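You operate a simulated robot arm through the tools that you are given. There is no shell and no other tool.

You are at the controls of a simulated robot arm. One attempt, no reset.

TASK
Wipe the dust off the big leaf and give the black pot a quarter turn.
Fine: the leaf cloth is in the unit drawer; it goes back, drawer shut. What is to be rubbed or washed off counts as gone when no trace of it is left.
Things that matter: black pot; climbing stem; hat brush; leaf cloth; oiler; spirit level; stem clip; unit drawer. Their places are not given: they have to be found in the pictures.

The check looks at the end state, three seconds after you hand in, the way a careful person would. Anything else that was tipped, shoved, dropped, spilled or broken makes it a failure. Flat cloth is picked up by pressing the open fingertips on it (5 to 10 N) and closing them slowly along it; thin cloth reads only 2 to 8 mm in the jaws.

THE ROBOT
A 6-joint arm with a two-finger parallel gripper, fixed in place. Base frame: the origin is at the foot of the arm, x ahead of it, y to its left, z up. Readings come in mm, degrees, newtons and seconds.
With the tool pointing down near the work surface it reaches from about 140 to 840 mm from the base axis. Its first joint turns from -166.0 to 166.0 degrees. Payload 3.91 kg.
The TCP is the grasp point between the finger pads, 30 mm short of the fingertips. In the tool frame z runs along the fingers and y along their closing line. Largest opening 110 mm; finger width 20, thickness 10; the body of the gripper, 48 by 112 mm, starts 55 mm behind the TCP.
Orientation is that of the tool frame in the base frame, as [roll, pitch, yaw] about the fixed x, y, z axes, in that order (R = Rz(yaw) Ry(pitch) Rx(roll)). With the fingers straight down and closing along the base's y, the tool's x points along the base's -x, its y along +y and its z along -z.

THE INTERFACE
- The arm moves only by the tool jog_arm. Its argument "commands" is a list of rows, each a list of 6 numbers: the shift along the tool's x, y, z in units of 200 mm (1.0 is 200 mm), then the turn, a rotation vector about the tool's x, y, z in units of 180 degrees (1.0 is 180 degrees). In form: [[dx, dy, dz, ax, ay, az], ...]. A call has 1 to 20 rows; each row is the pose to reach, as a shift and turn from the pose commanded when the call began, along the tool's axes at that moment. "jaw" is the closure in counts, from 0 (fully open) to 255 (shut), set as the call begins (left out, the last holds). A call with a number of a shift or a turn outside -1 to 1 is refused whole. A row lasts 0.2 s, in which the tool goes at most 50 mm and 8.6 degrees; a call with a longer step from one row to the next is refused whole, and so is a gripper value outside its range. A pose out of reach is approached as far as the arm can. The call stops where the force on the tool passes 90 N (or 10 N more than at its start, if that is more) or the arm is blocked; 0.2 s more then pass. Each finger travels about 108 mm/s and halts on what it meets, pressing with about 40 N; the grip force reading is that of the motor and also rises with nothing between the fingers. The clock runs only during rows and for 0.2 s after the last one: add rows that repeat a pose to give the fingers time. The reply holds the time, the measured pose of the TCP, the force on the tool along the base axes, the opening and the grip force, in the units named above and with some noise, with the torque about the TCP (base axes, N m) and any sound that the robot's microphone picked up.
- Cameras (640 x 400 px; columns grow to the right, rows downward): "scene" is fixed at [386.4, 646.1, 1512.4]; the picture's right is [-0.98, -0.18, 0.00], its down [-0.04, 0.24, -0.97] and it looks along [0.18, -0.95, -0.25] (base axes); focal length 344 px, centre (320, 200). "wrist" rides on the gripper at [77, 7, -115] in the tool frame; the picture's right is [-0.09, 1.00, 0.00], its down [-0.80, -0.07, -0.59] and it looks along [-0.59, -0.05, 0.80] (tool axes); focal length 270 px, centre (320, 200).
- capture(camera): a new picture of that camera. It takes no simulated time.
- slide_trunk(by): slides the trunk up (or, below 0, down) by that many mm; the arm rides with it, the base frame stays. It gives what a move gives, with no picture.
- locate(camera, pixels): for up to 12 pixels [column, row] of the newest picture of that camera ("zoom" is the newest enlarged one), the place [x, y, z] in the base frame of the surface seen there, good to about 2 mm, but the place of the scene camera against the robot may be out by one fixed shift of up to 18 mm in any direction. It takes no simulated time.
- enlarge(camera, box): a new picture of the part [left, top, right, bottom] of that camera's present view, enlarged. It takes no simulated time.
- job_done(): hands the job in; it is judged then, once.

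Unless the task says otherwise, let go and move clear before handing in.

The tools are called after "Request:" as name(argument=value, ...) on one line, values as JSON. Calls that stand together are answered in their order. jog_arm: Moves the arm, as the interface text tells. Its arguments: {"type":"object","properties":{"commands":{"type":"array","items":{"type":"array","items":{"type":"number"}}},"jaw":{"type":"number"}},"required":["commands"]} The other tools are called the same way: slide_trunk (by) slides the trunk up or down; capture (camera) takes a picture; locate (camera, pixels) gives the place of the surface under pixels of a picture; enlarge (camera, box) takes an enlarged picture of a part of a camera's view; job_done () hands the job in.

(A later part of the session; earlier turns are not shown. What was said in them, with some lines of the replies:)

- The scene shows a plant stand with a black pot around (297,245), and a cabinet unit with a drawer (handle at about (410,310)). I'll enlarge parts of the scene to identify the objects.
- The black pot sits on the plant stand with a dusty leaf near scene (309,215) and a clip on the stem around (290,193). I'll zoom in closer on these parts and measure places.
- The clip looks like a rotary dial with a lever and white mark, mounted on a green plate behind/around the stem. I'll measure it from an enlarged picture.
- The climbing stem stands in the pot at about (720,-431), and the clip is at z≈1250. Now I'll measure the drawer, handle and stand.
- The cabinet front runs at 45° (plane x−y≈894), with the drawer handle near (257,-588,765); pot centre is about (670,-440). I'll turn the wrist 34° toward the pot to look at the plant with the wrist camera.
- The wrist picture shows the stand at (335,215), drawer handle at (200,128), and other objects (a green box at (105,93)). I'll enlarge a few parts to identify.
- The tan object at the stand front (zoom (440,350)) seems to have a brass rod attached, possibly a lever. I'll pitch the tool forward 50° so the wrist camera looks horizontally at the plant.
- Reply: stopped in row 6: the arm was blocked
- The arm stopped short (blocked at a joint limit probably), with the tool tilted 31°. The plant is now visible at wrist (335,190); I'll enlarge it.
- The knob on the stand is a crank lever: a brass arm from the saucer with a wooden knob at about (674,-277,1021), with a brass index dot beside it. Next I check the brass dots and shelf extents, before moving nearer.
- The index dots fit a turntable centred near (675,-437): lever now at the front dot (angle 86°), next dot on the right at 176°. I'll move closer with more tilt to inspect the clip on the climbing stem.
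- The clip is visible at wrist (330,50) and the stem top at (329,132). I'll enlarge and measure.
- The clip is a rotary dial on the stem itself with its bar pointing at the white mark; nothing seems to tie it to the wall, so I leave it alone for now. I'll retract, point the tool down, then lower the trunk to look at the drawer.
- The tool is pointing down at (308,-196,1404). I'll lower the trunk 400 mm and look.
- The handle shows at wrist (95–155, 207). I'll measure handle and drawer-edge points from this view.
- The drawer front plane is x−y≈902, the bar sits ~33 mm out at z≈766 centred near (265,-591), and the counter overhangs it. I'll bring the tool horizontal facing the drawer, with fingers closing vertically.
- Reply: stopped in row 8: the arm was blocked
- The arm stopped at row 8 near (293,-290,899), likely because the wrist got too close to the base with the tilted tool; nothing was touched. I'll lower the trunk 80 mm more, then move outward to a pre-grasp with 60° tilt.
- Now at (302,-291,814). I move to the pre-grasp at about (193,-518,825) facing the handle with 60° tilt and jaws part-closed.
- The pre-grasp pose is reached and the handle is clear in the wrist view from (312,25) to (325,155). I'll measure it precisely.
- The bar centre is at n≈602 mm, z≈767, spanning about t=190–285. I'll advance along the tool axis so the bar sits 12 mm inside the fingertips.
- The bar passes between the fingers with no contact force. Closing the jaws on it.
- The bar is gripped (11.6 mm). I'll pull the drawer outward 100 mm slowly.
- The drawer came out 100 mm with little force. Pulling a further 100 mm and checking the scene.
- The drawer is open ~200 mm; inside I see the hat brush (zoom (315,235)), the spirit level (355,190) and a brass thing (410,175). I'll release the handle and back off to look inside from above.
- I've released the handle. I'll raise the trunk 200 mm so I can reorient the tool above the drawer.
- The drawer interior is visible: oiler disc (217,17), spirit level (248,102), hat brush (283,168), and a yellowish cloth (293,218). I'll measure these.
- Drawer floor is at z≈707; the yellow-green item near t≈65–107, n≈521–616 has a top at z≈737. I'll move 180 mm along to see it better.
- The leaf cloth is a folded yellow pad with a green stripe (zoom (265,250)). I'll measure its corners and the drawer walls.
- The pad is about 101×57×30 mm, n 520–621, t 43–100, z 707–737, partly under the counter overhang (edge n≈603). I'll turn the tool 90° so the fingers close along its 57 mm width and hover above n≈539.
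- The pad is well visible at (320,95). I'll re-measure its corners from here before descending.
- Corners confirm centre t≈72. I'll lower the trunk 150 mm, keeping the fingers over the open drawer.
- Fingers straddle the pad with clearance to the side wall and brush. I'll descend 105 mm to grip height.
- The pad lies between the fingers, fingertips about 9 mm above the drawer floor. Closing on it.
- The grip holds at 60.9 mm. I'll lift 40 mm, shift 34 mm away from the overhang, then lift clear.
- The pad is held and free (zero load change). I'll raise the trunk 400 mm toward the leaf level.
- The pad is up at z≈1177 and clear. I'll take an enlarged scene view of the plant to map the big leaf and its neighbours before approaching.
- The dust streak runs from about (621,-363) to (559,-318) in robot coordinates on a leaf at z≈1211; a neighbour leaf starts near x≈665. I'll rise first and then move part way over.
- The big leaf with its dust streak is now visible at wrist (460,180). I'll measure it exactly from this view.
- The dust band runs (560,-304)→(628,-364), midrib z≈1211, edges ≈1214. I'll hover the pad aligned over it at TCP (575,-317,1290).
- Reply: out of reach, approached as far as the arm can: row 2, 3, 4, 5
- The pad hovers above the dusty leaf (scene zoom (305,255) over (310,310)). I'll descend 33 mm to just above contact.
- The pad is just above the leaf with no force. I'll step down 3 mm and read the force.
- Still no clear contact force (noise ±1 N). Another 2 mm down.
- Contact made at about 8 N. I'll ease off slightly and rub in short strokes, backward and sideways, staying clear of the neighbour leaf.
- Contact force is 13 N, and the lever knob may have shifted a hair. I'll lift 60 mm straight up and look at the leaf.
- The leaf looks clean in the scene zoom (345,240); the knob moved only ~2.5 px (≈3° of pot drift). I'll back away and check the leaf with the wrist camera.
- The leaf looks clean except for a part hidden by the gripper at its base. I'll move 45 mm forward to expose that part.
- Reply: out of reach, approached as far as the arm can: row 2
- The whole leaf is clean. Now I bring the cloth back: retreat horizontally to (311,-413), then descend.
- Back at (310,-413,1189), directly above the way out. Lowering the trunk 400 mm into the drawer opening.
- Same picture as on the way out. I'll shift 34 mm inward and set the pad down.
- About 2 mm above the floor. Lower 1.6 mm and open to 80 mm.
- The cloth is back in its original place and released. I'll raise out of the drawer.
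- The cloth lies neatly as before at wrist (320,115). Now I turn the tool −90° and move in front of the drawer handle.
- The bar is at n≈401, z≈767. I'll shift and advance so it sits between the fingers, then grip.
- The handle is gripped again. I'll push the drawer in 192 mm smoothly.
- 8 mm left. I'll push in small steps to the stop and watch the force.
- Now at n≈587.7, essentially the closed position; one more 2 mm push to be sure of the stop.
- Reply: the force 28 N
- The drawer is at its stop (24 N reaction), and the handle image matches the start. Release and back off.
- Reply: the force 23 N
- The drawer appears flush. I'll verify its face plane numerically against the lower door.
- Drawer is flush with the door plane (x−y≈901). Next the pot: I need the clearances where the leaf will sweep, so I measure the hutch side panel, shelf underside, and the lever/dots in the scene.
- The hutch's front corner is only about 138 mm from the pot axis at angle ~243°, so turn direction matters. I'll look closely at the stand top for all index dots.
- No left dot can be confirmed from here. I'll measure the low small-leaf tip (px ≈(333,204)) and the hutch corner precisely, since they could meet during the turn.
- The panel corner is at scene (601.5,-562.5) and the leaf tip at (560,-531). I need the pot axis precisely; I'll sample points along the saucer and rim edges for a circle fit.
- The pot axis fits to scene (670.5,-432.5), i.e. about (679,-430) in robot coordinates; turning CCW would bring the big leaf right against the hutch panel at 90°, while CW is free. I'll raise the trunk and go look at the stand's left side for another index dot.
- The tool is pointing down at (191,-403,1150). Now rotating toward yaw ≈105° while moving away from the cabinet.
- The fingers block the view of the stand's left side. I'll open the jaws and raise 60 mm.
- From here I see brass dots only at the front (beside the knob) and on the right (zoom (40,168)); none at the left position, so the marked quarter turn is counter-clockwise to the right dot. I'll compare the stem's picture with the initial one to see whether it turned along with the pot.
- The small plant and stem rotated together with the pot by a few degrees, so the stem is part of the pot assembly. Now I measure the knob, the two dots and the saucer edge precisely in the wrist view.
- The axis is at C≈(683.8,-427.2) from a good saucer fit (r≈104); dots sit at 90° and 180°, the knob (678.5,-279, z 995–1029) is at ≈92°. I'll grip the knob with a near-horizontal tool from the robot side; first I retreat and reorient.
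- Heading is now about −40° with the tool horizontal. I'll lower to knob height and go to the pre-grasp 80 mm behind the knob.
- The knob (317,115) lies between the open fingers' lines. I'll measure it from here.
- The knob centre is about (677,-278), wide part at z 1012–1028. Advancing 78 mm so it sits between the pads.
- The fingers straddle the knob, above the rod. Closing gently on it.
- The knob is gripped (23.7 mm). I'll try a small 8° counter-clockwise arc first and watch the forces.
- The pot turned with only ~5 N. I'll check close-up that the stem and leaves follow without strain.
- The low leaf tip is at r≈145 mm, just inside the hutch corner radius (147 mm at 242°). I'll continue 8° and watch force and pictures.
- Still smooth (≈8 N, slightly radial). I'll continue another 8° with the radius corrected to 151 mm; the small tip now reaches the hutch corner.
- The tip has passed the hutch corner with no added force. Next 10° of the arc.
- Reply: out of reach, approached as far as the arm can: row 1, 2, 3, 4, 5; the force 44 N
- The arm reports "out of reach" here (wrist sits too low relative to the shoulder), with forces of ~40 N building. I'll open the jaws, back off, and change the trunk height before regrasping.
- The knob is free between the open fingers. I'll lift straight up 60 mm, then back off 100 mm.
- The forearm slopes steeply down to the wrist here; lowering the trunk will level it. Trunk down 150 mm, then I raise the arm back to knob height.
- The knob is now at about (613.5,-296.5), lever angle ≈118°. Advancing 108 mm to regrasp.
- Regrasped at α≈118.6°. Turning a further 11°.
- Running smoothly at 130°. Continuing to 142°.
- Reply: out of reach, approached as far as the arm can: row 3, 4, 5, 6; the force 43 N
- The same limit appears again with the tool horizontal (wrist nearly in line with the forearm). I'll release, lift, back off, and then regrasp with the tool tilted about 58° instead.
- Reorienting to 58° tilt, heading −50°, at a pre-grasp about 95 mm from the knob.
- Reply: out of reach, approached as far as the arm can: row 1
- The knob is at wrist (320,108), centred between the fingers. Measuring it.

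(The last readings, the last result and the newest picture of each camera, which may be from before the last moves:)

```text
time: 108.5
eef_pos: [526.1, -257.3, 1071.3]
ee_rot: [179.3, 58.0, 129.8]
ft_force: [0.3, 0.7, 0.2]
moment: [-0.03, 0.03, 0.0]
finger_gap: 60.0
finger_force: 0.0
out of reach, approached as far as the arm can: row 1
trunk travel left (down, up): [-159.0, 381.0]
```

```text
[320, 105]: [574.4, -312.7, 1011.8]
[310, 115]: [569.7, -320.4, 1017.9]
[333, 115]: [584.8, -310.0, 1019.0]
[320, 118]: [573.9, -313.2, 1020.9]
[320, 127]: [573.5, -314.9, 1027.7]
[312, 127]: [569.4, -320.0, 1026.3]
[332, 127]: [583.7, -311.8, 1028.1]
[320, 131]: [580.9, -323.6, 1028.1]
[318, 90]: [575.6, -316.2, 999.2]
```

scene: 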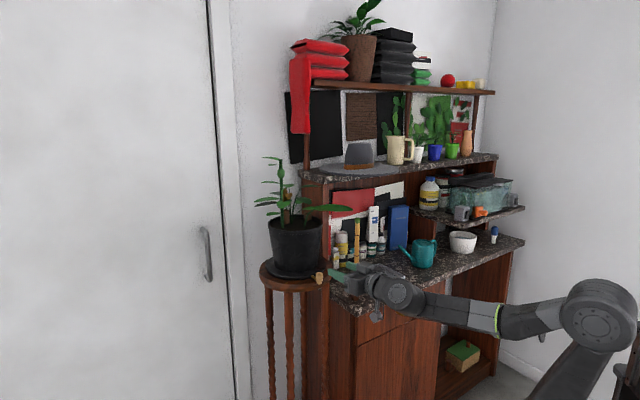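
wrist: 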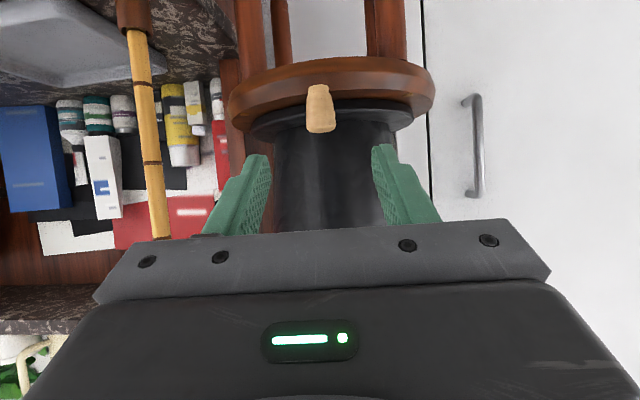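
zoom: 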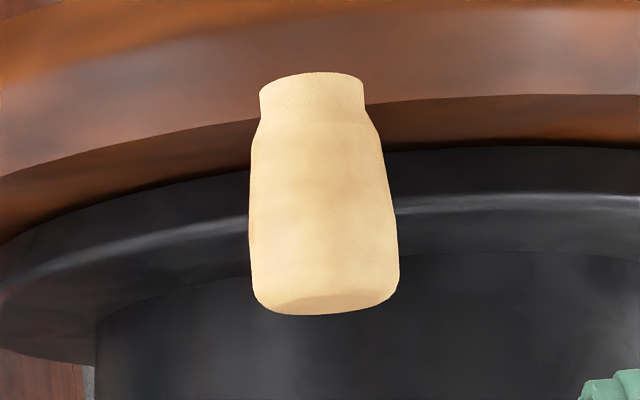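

The knob centre is ≈(581,-321), α≈134°. Advancing 78 mm and then closing.

Request:
jog_arm(commands=[[-0.01, 0.004, 0.12, 0, 0, 0], [-0.01, 0.004, 0.24, 0, 0, 0], [-0.01, 0.004, 0.34, 0, 0, 0], [-0.01, 0.004, 0.39, 0, 0, 0], [-0.01, 0.004, 0.39, 0, 0, 0]])

Request:
capture(camera="wrist")

Request:
enlarge(camera="scene", box=[260, 220, 380, 310])

```text
time: 109.7
eef_pos: [570.5, -309.9, 1032.5]
ee_rot: [179.4, 58.0, 129.6]
ft_force: [0.1, 0.7, 0.0]
moment: [0.0, -0.02, -0.03]
finger_gap: 59.9
finger_force: 0.0
trunk travel left (down, up): [-159.0, 381.0]
```

```text
taken
```

wrist: 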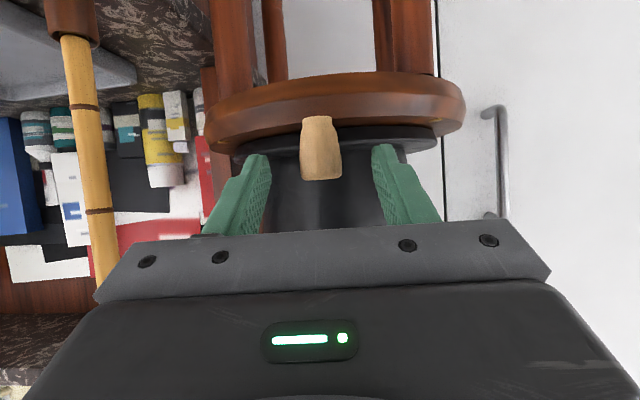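

```text
4.44 times, centred on (320, 265) of scene
```

zoom: 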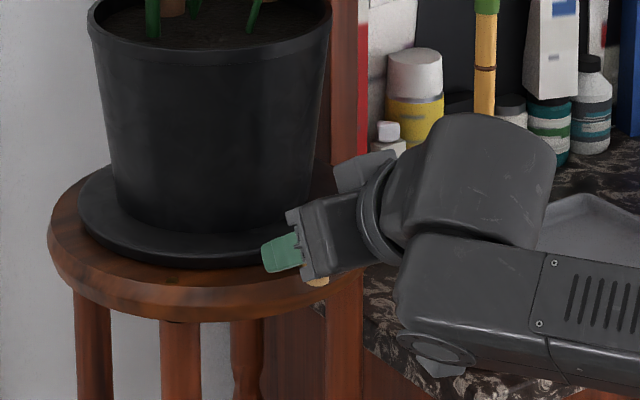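

Fingers straddle the knob; the stake is well clear. Closing.

Request:
jog_arm(commands=[[0, 0, 0, 0, 0, 0], [0, 0, 0, 0, 0, 0], [0, 0, 0, 0, 0, 0]], jaw=255)

```text
time: 110.5
eef_pos: [571.2, -309.3, 1031.7]
ee_rot: [179.5, 58.1, 129.6]
ft_force: [0.6, -1.1, -0.3]
moment: [-0.49, 0.39, 0.06]
finger_gap: 23.7
finger_force: 44.6
trunk travel left (down, up): [-159.0, 381.0]
```

Grip good. Continuing the arc to ≈146°.

Request:
jog_arm(commands=[[0, -0.025, 0, 0, 0, 0], [-0.001, -0.05, 0.001, 0, 0, 0], [-0.002, -0.076, 0.003, 0, 0, 0], [-0.004, -0.101, 0.006, 0, 0, 0], [-0.007, -0.126, 0.01, 0, 0, 0], [-0.01, -0.151, 0.015, 0, 0, 0]])

Request:
enlarge(camera="scene", box=[250, 150, 390, 310])

```text
time: 111.9
eef_pos: [550.5, -331.7, 1033.2]
ee_rot: [179.4, 58.1, 129.6]
ft_force: [1.8, 2.5, -0.2]
moment: [-0.34, 0.45, 0.19]
finger_gap: 23.4
finger_force: 45.2
trunk travel left (down, up): [-159.0, 381.0]
```

```text
2.50 times, centred on (320, 230) of scene
```

zoom: 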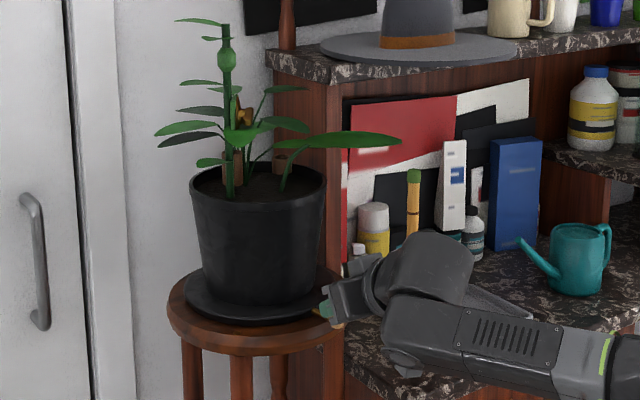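

Low forces (3 N). Continuing to ≈158°.

Request:
jog_arm(commands=[[-0.004, -0.024, 0.007, 0, 0, 0], [-0.008, -0.049, 0.014, 0, 0, 0], [-0.0135, -0.073, 0.022, 0, 0, 0], [-0.019, -0.097, 0.031, 0, 0, 0], [-0.025, -0.12, 0.04, 0, 0, 0], [-0.031, -0.143, 0.05, 0, 0, 0]])

Request:
enlarge(camera="scene", box=[250, 150, 390, 310])

```text
time: 113.3
eef_pos: [535.8, -361.0, 1032.3]
ee_rot: [179.4, 58.3, 129.7]
ft_force: [3.1, 3.0, 7.4]
moment: [-0.31, 0.26, 0.55]
finger_gap: 23.6
finger_force: 45.3
trunk travel left (down, up): [-159.0, 381.0]
```

```text
2.50 times, centred on (320, 230) of scene
```

zoom: 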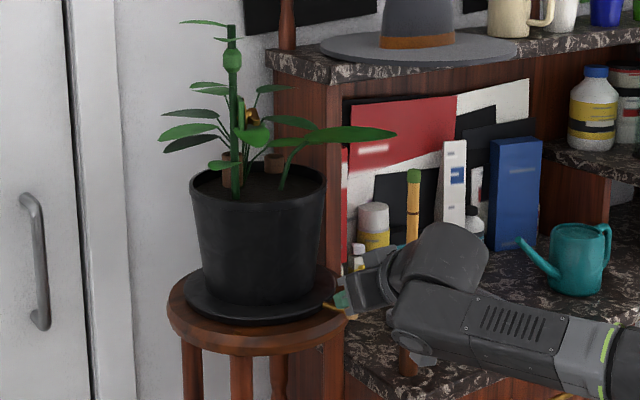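

Smooth. Continuing to ≈168°, then I'll check the leaf-to-hutch clearance.

Request:
jog_arm(commands=[[-0.006, -0.018, 0.009, 0, 0, 0], [-0.012, -0.037, 0.018, 0, 0, 0], [-0.0175, -0.055, 0.028, 0, 0, 0], [-0.024, -0.073, 0.038, 0, 0, 0], [-0.03, -0.09, 0.049, 0, 0, 0], [-0.037, -0.108, 0.06, 0, 0, 0]])

Request:
enlarge(camera="scene", box=[300, 170, 360, 230])

```text
time: 114.7
eef_pos: [528.5, -383.5, 1031.4]
ee_rot: [179.4, 58.1, 129.7]
ft_force: [0.0, 4.6, 6.0]
moment: [-0.55, 0.43, 0.28]
finger_gap: 23.7
finger_force: 45.2
trunk travel left (down, up): [-159.0, 381.0]
```

```text
6.67 times, centred on (330, 200) of scene
```

zoom: 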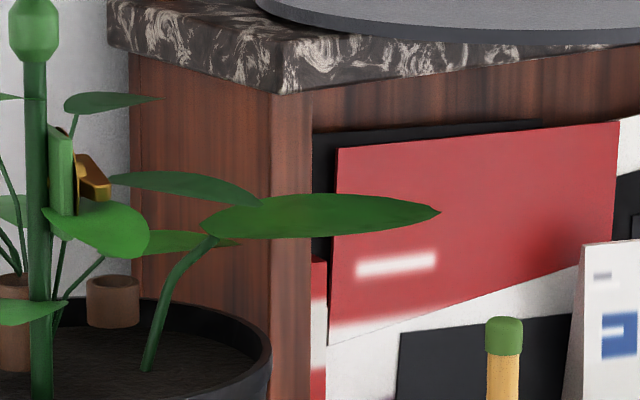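

Request:
locate(camera="zoom", pixels=[[437, 211], [420, 203], [390, 198], [350, 196], [310, 196], [270, 200], [240, 205], [258, 203], [240, 190], [238, 242], [400, 228], [330, 236]])

```text
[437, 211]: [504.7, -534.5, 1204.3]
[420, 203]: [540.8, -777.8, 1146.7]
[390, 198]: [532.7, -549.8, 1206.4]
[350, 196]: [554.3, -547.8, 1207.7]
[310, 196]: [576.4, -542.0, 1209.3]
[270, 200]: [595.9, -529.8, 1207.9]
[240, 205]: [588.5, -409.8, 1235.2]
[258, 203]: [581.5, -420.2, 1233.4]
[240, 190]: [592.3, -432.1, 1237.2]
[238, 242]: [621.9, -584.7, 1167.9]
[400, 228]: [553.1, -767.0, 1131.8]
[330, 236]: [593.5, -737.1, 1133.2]
```

The leaf's edge is at scene x−y≈1118 vs the hutch face at 1164; the remaining ~10–12° leaves only a few mm, so I aim for a lever angle of ≈178°. First to 173°.

Request:
jog_arm(commands=[[-0.007, -0.016, 0.012, 0, 0, 0], [-0.015, -0.033, 0.024, 0, 0, 0], [-0.0225, -0.049, 0.036, 0, 0, 0], [-0.0225, -0.049, 0.036, 0, 0, 0]])

Request:
enlarge(camera="scene", box=[300, 170, 360, 230])

Request:
enlarge(camera="scene", box=[250, 150, 390, 310])

```text
time: 115.7
eef_pos: [526.2, -397.9, 1031.4]
ee_rot: [179.3, 58.1, 129.6]
ft_force: [-0.6, 1.7, 3.1]
moment: [-0.29, 0.21, 0.13]
finger_gap: 23.2
finger_force: 45.0
trunk travel left (down, up): [-159.0, 381.0]
```

```text
6.67 times, centred on (330, 200) of scene
```

zoom: 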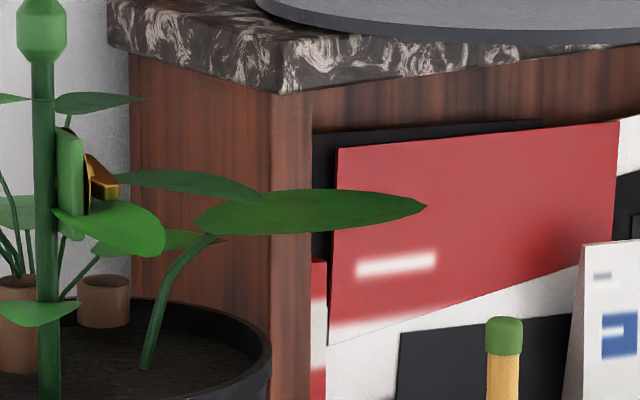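

```text
2.50 times, centred on (320, 230) of scene
```

zoom: 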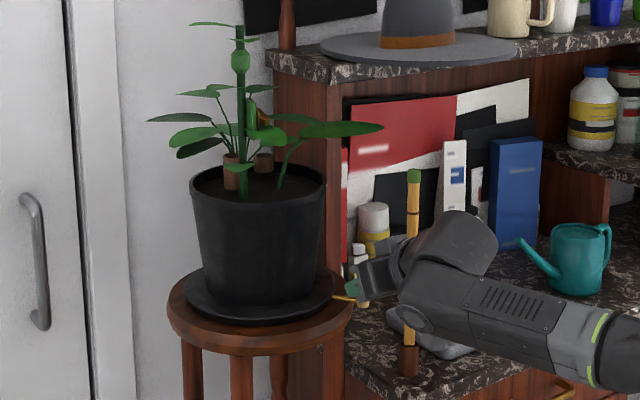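

All fine at ≈173.5°. Final approach of about 4.5° to ≈178°.

Request:
jog_arm(commands=[[-0.006, -0.011, 0.01, 0, 0, 0], [-0.012, -0.022, 0.02, 0, 0, 0], [-0.018, -0.033, 0.029, 0, 0, 0], [-0.0235, -0.043, 0.038, 0, 0, 0], [-0.0235, -0.043, 0.038, 0, 0, 0]])

Request:
enlarge(camera="scene", box=[300, 170, 360, 230])

Request:
enlarge(camera="scene", box=[290, 240, 360, 300])

Request:
capture(camera="wrist")

```text
time: 116.9
eef_pos: [527.1, -407.8, 1031.4]
ee_rot: [179.5, 58.2, 129.7]
ft_force: [-1.5, 5.5, 2.0]
moment: [-0.43, 0.34, 0.53]
finger_gap: 23.0
finger_force: 45.3
trunk travel left (down, up): [-159.0, 381.0]
```

```text
6.67 times, centred on (330, 200) of scene
```

zoom: 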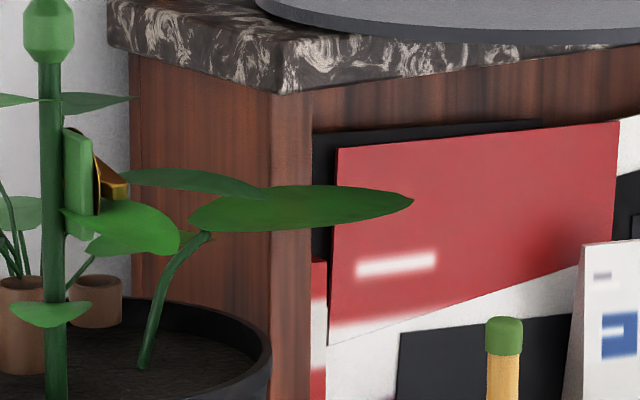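

```text
6.67 times, centred on (325, 270) of scene
```

zoom: 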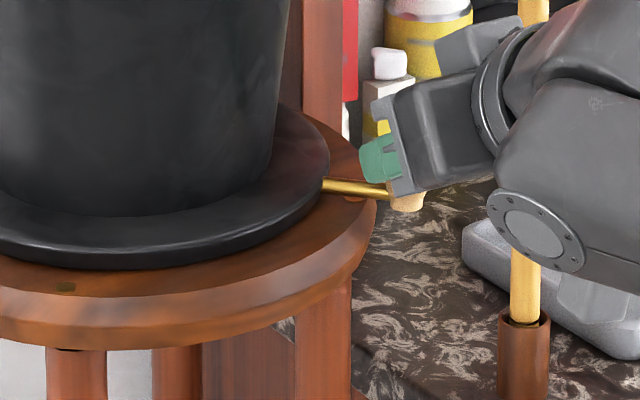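

```text
taken
```

wrist: 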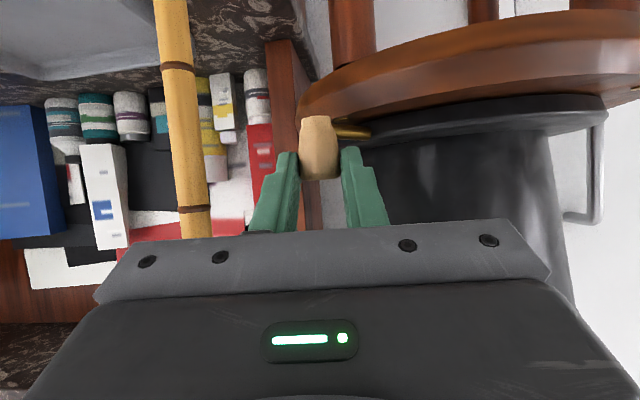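

The lever is now next to the right-hand dot (zoom (355,197)). I'll measure lever and dot positions precisely to judge the angle.

Request:
enlarge(camera="scene", box=[318, 258, 348, 282])

Request:
locate(camera="zoom", pixels=[[150, 160], [300, 160], [200, 165], [250, 165], [280, 185], [330, 195]])

```text
16.00 times, centred on (333, 270) of scene
```

zoom: 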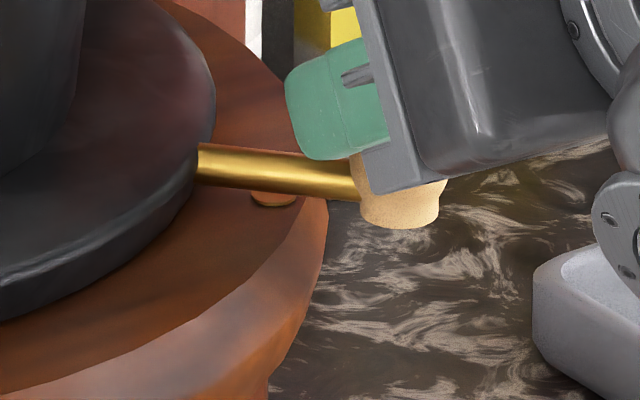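

```text
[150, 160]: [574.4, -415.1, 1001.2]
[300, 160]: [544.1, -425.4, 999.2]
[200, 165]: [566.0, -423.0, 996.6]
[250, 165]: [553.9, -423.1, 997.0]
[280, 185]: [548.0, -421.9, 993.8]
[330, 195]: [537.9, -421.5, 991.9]
```

Request:
locate(camera="zoom", pixels=[[272, 199], [260, 200], [285, 200], [272, 204], [272, 172], [230, 165], [310, 178], [210, 185], [290, 192], [272, 155], [272, 187], [400, 215]])

```text
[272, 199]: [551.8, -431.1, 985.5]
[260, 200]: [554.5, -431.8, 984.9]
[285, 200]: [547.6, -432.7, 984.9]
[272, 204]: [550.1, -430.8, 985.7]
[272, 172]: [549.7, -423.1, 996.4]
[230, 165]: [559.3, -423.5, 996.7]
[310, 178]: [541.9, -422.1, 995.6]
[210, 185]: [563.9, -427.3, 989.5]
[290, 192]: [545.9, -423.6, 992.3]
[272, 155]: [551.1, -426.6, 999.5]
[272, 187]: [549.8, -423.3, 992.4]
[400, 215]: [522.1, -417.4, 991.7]
```

Lever axis is ≈178°, dot ≈179.5°, so the pot has turned about 88°. I'll measure the present leaf-to-hutch gap.

Request:
enlarge(camera="scene", box=[310, 185, 345, 215])

Request:
locate(camera="zoom", pixels=[[320, 197], [350, 200], [300, 205], [280, 210], [380, 205], [330, 205], [268, 150], [262, 220]])

```text
13.33 times, centred on (328, 200) of scene
```

zoom: 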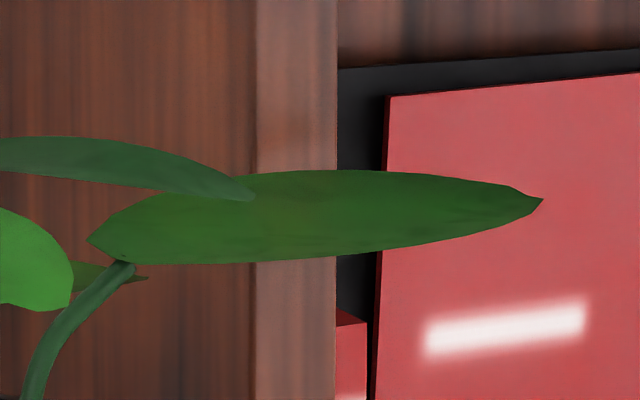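

```text
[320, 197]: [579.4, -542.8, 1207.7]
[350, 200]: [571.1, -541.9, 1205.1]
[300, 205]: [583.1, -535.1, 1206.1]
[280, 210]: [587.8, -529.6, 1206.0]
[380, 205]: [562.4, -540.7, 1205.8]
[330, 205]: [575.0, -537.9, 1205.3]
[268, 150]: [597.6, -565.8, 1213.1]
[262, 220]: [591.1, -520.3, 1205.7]
```

Request:
locate(camera="zoom", pixels=[[270, 174], [300, 172], [330, 171], [360, 172], [400, 174], [440, 178], [290, 173], [315, 172], [345, 172], [380, 173]])

```text
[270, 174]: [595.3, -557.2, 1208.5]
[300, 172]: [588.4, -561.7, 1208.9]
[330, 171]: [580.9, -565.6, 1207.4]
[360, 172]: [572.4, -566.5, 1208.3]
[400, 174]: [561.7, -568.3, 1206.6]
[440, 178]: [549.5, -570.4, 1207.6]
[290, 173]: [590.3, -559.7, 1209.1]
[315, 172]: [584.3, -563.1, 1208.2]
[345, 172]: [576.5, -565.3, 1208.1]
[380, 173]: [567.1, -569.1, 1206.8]
```

The leaf-to-hutch gap is ≈8 mm. I'll add a last 1.5° to line the lever up with the dot, leaving ≈4 mm.

Request:
jog_arm(commands=[[-0.004, -0.006, 0.006, 0, 0, 0], [-0.008, -0.0125, 0.013, 0, 0, 0], [-0.008, -0.0125, 0.013, 0, 0, 0]])

Request:
enlarge(camera="scene", box=[318, 258, 348, 282])

Request:
locate(camera="zoom", pixels=[[272, 172], [230, 165], [310, 178], [272, 155], [272, 165], [272, 200]])

```text
time: 117.7
eef_pos: [525.8, -413.2, 1032.5]
ee_rot: [179.4, 58.2, 129.5]
ft_force: [-1.7, 5.4, -1.1]
moment: [-0.12, 0.04, 0.63]
finger_gap: 23.3
finger_force: 45.2
trunk travel left (down, up): [-159.0, 381.0]
```

```text
16.00 times, centred on (333, 270) of scene
```

zoom: 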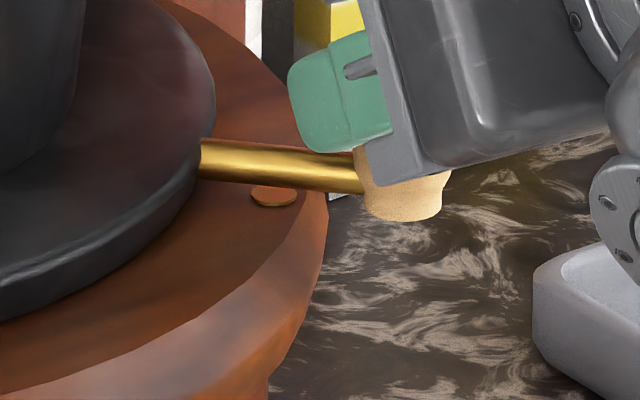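

```text
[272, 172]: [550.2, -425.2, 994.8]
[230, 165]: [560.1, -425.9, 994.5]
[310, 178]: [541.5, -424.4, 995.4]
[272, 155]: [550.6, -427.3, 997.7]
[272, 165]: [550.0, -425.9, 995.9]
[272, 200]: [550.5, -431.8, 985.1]
```

The lever now sits right over the dot's line (≈179°). Releasing gently and retreating along the tool axis.

Request:
jog_arm(commands=[[0, 0, 0, 0, 0, 0], [0, 0, 0, 0, 0, 0], [0, 0, 0, 0, 0, 0]], jaw=130)

Request:
enlarge(camera="scene", box=[290, 240, 380, 300])

Request:
capture(camera="wrist")

```text
time: 118.5
eef_pos: [525.8, -413.3, 1032.1]
ee_rot: [179.4, 58.1, 129.6]
ft_force: [0.0, 0.8, 0.0]
moment: [0.0, 0.0, 0.01]
finger_gap: 54.0
finger_force: 0.0
trunk travel left (down, up): [-159.0, 381.0]
```

```text
6.67 times, centred on (335, 270) of scene
```

zoom: 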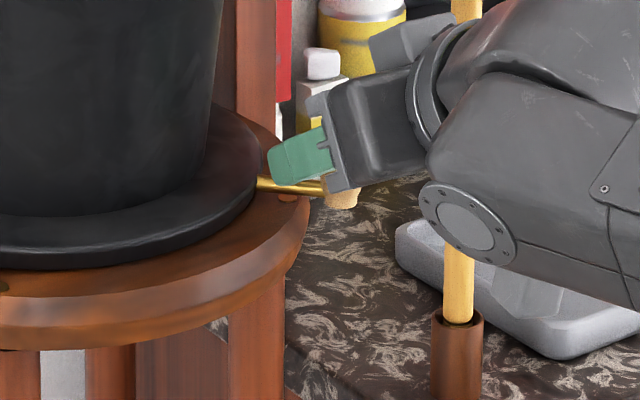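

```text
taken
```

wrist: 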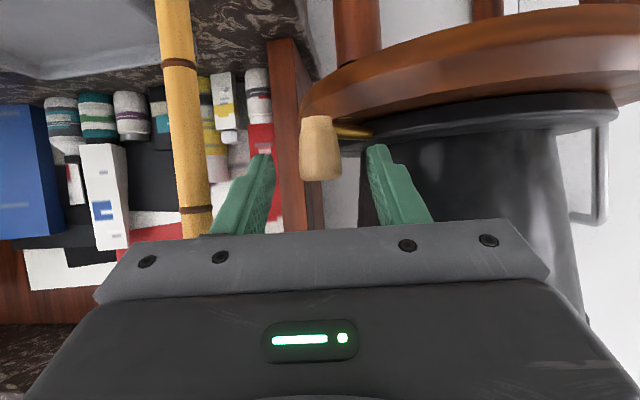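

Request:
jog_arm(commands=[[0, 0, -0.1, 0, 0, 0], [0, 0, -0.25, 0, 0, 0], [0, 0, -0.4, 0, 0, 0], [0, 0, -0.55, 0, 0, 0], [0, 0.1, -0.65, 0, 0, 0]])

Request:
capture(camera="scene")

Request:
capture(camera="wrist")

```text
time: 119.7
eef_pos: [468.5, -316.5, 1100.2]
ee_rot: [179.3, 58.0, 129.5]
ft_force: [0.2, 0.9, -0.5]
moment: [0.03, 0.01, 0.04]
finger_gap: 53.9
finger_force: 0.0
trunk travel left (down, up): [-159.0, 381.0]
```

```text
taken
```

scene: 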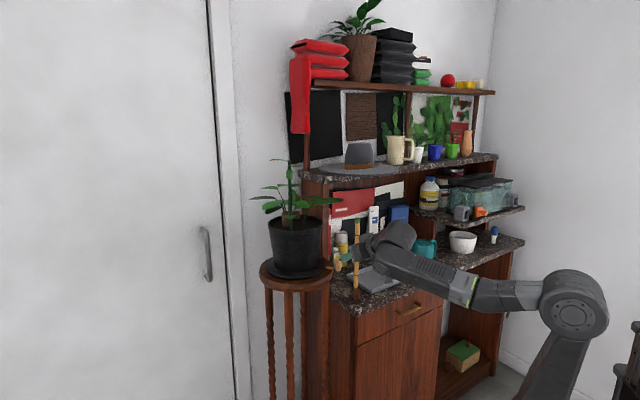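

```text
taken
```

wrist: 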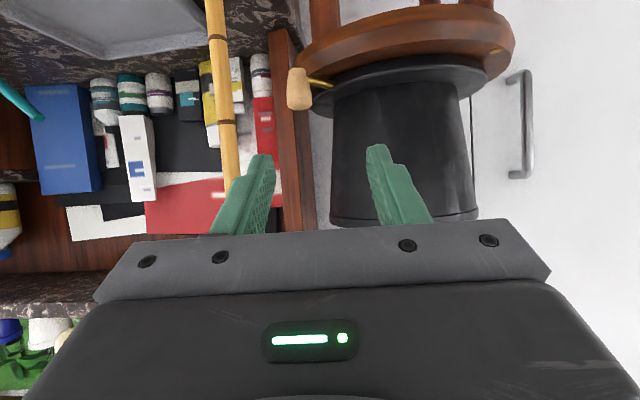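

Clear of the knob. I'll measure the lever, the knob and both dots in this wrist view.

Request:
enlarge(camera="wrist", box=[270, 30, 400, 130])

Request:
locate(camera="wrist", pixels=[[299, 88], [291, 90], [309, 92], [299, 105], [320, 83], [330, 85], [312, 80], [312, 75], [497, 50]])

Request:
enlarge(camera="scene", box=[290, 240, 360, 300])

```text
4.00 times, centred on (335, 80) of wrist
```

zoom: 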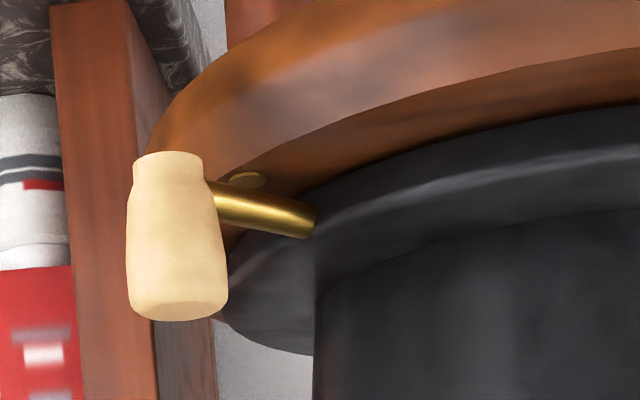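

```text
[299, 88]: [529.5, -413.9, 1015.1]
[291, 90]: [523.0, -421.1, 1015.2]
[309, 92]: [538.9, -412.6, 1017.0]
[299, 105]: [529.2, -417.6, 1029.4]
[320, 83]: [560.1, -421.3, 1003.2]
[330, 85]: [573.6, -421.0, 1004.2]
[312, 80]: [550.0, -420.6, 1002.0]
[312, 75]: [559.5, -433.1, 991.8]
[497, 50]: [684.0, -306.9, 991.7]
```

```text
6.67 times, centred on (325, 270) of scene
```

zoom: 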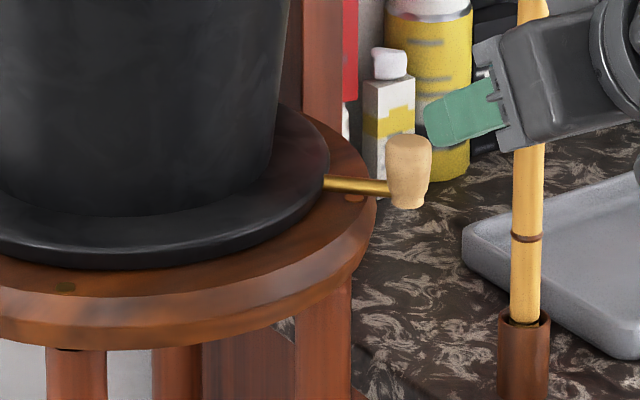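

The front dot is at 89.9°, the knob now at ≈178.5°, so the pot has turned ≈88.5°. I'll inspect the plant, leaf surface and clip after the turn.

Request:
enlarge(camera="scene", box=[245, 150, 345, 240])

Request:
enlarge(camera="scene", box=[305, 185, 350, 215])

Request:
enlarge(camera="scene", box=[330, 200, 470, 320])

```text
4.44 times, centred on (295, 195) of scene
```

zoom: 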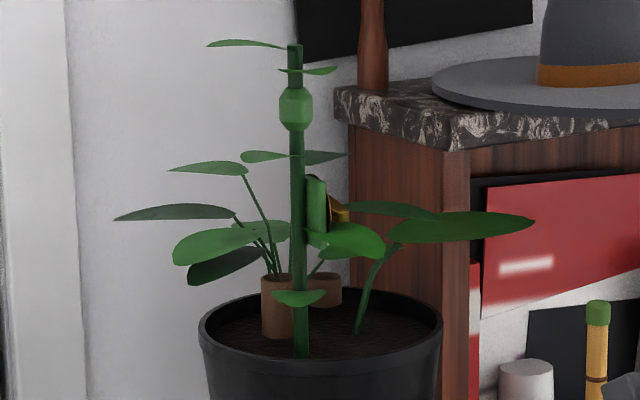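

```text
13.33 times, centred on (328, 200) of scene
```

zoom: 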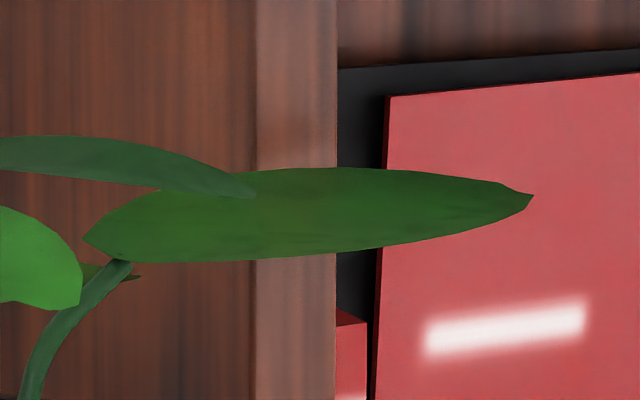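

```text
3.33 times, centred on (400, 260) of scene
```

zoom: 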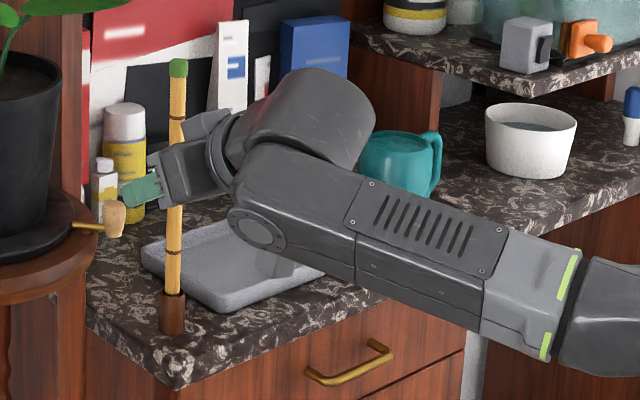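

Plant upright, leaf clean, clip and stem intact, drawer shut. I'll move the arm well clear of everything before handing in.

Request:
jog_arm(commands=[[0, 0, -0.15, 0, 0.02, 0], [0, 0.05, -0.3, 0, 0.05, 0], [0, 0.1, -0.45, 0, 0.08, 0], [0, 0.15, -0.55, 0, 0.11, 0]])

Request:
capture(camera="scene")

```text
time: 120.7
eef_pos: [431.0, -225.5, 1158.4]
ee_rot: [179.6, 38.3, 130.0]
ft_force: [0.5, -0.2, -0.8]
moment: [0.01, 0.02, 0.03]
finger_gap: 54.2
finger_force: 0.0
trunk travel left (down, up): [-159.0, 381.0]
```

```text
taken
```

scene: 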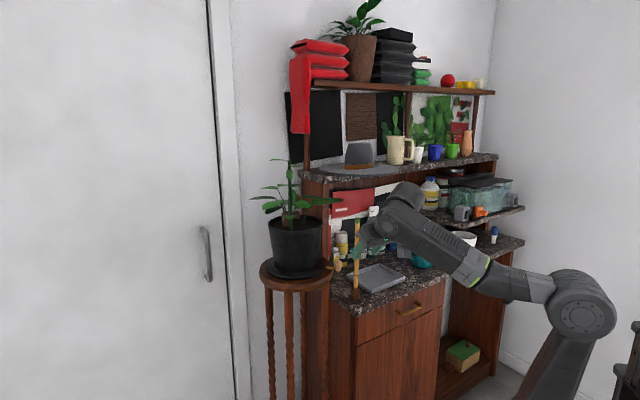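

Everything is in place: the leaf is clean, the cloth is back in the shut drawer, the lever is at the quarter-turn dot, and the arm is clear. I'm handing in the job.

Request:
job_done()

```text
The job is handed in.
```

I wiped the big leaf, put the cloth back in the drawer and shut it, and gave the black pot close to a quarter turn. I've handed the job in; no verdict has come back yet.

- **Leaf:** no dust shows in either the scene or the wrist camera pictures.
- **Cloth and drawer:** the cloth lay where it was before, with the hat brush, spirit level and oiler undisturbed. I then shut the drawer against its stop, and its front is flush with the door below. I could not look inside once it was shut.
- **Pot:** I turned it by its lever to the marked dot, counter-clockwise seen from above. It went about 88.5°, not a full 90°. I stopped there because the big leaf ended only about 4 mm (estimated) from the side panel of the shelf unit.
- **Stem and clip:** the climbing stem turned with the pot and stands upright. I left the clip alone and saw nothing tying it to the wall or the unit.

One of the small leaves passed within about 2 mm of the shelf unit's corner during the turn. The force did not rise and nothing looked damaged.
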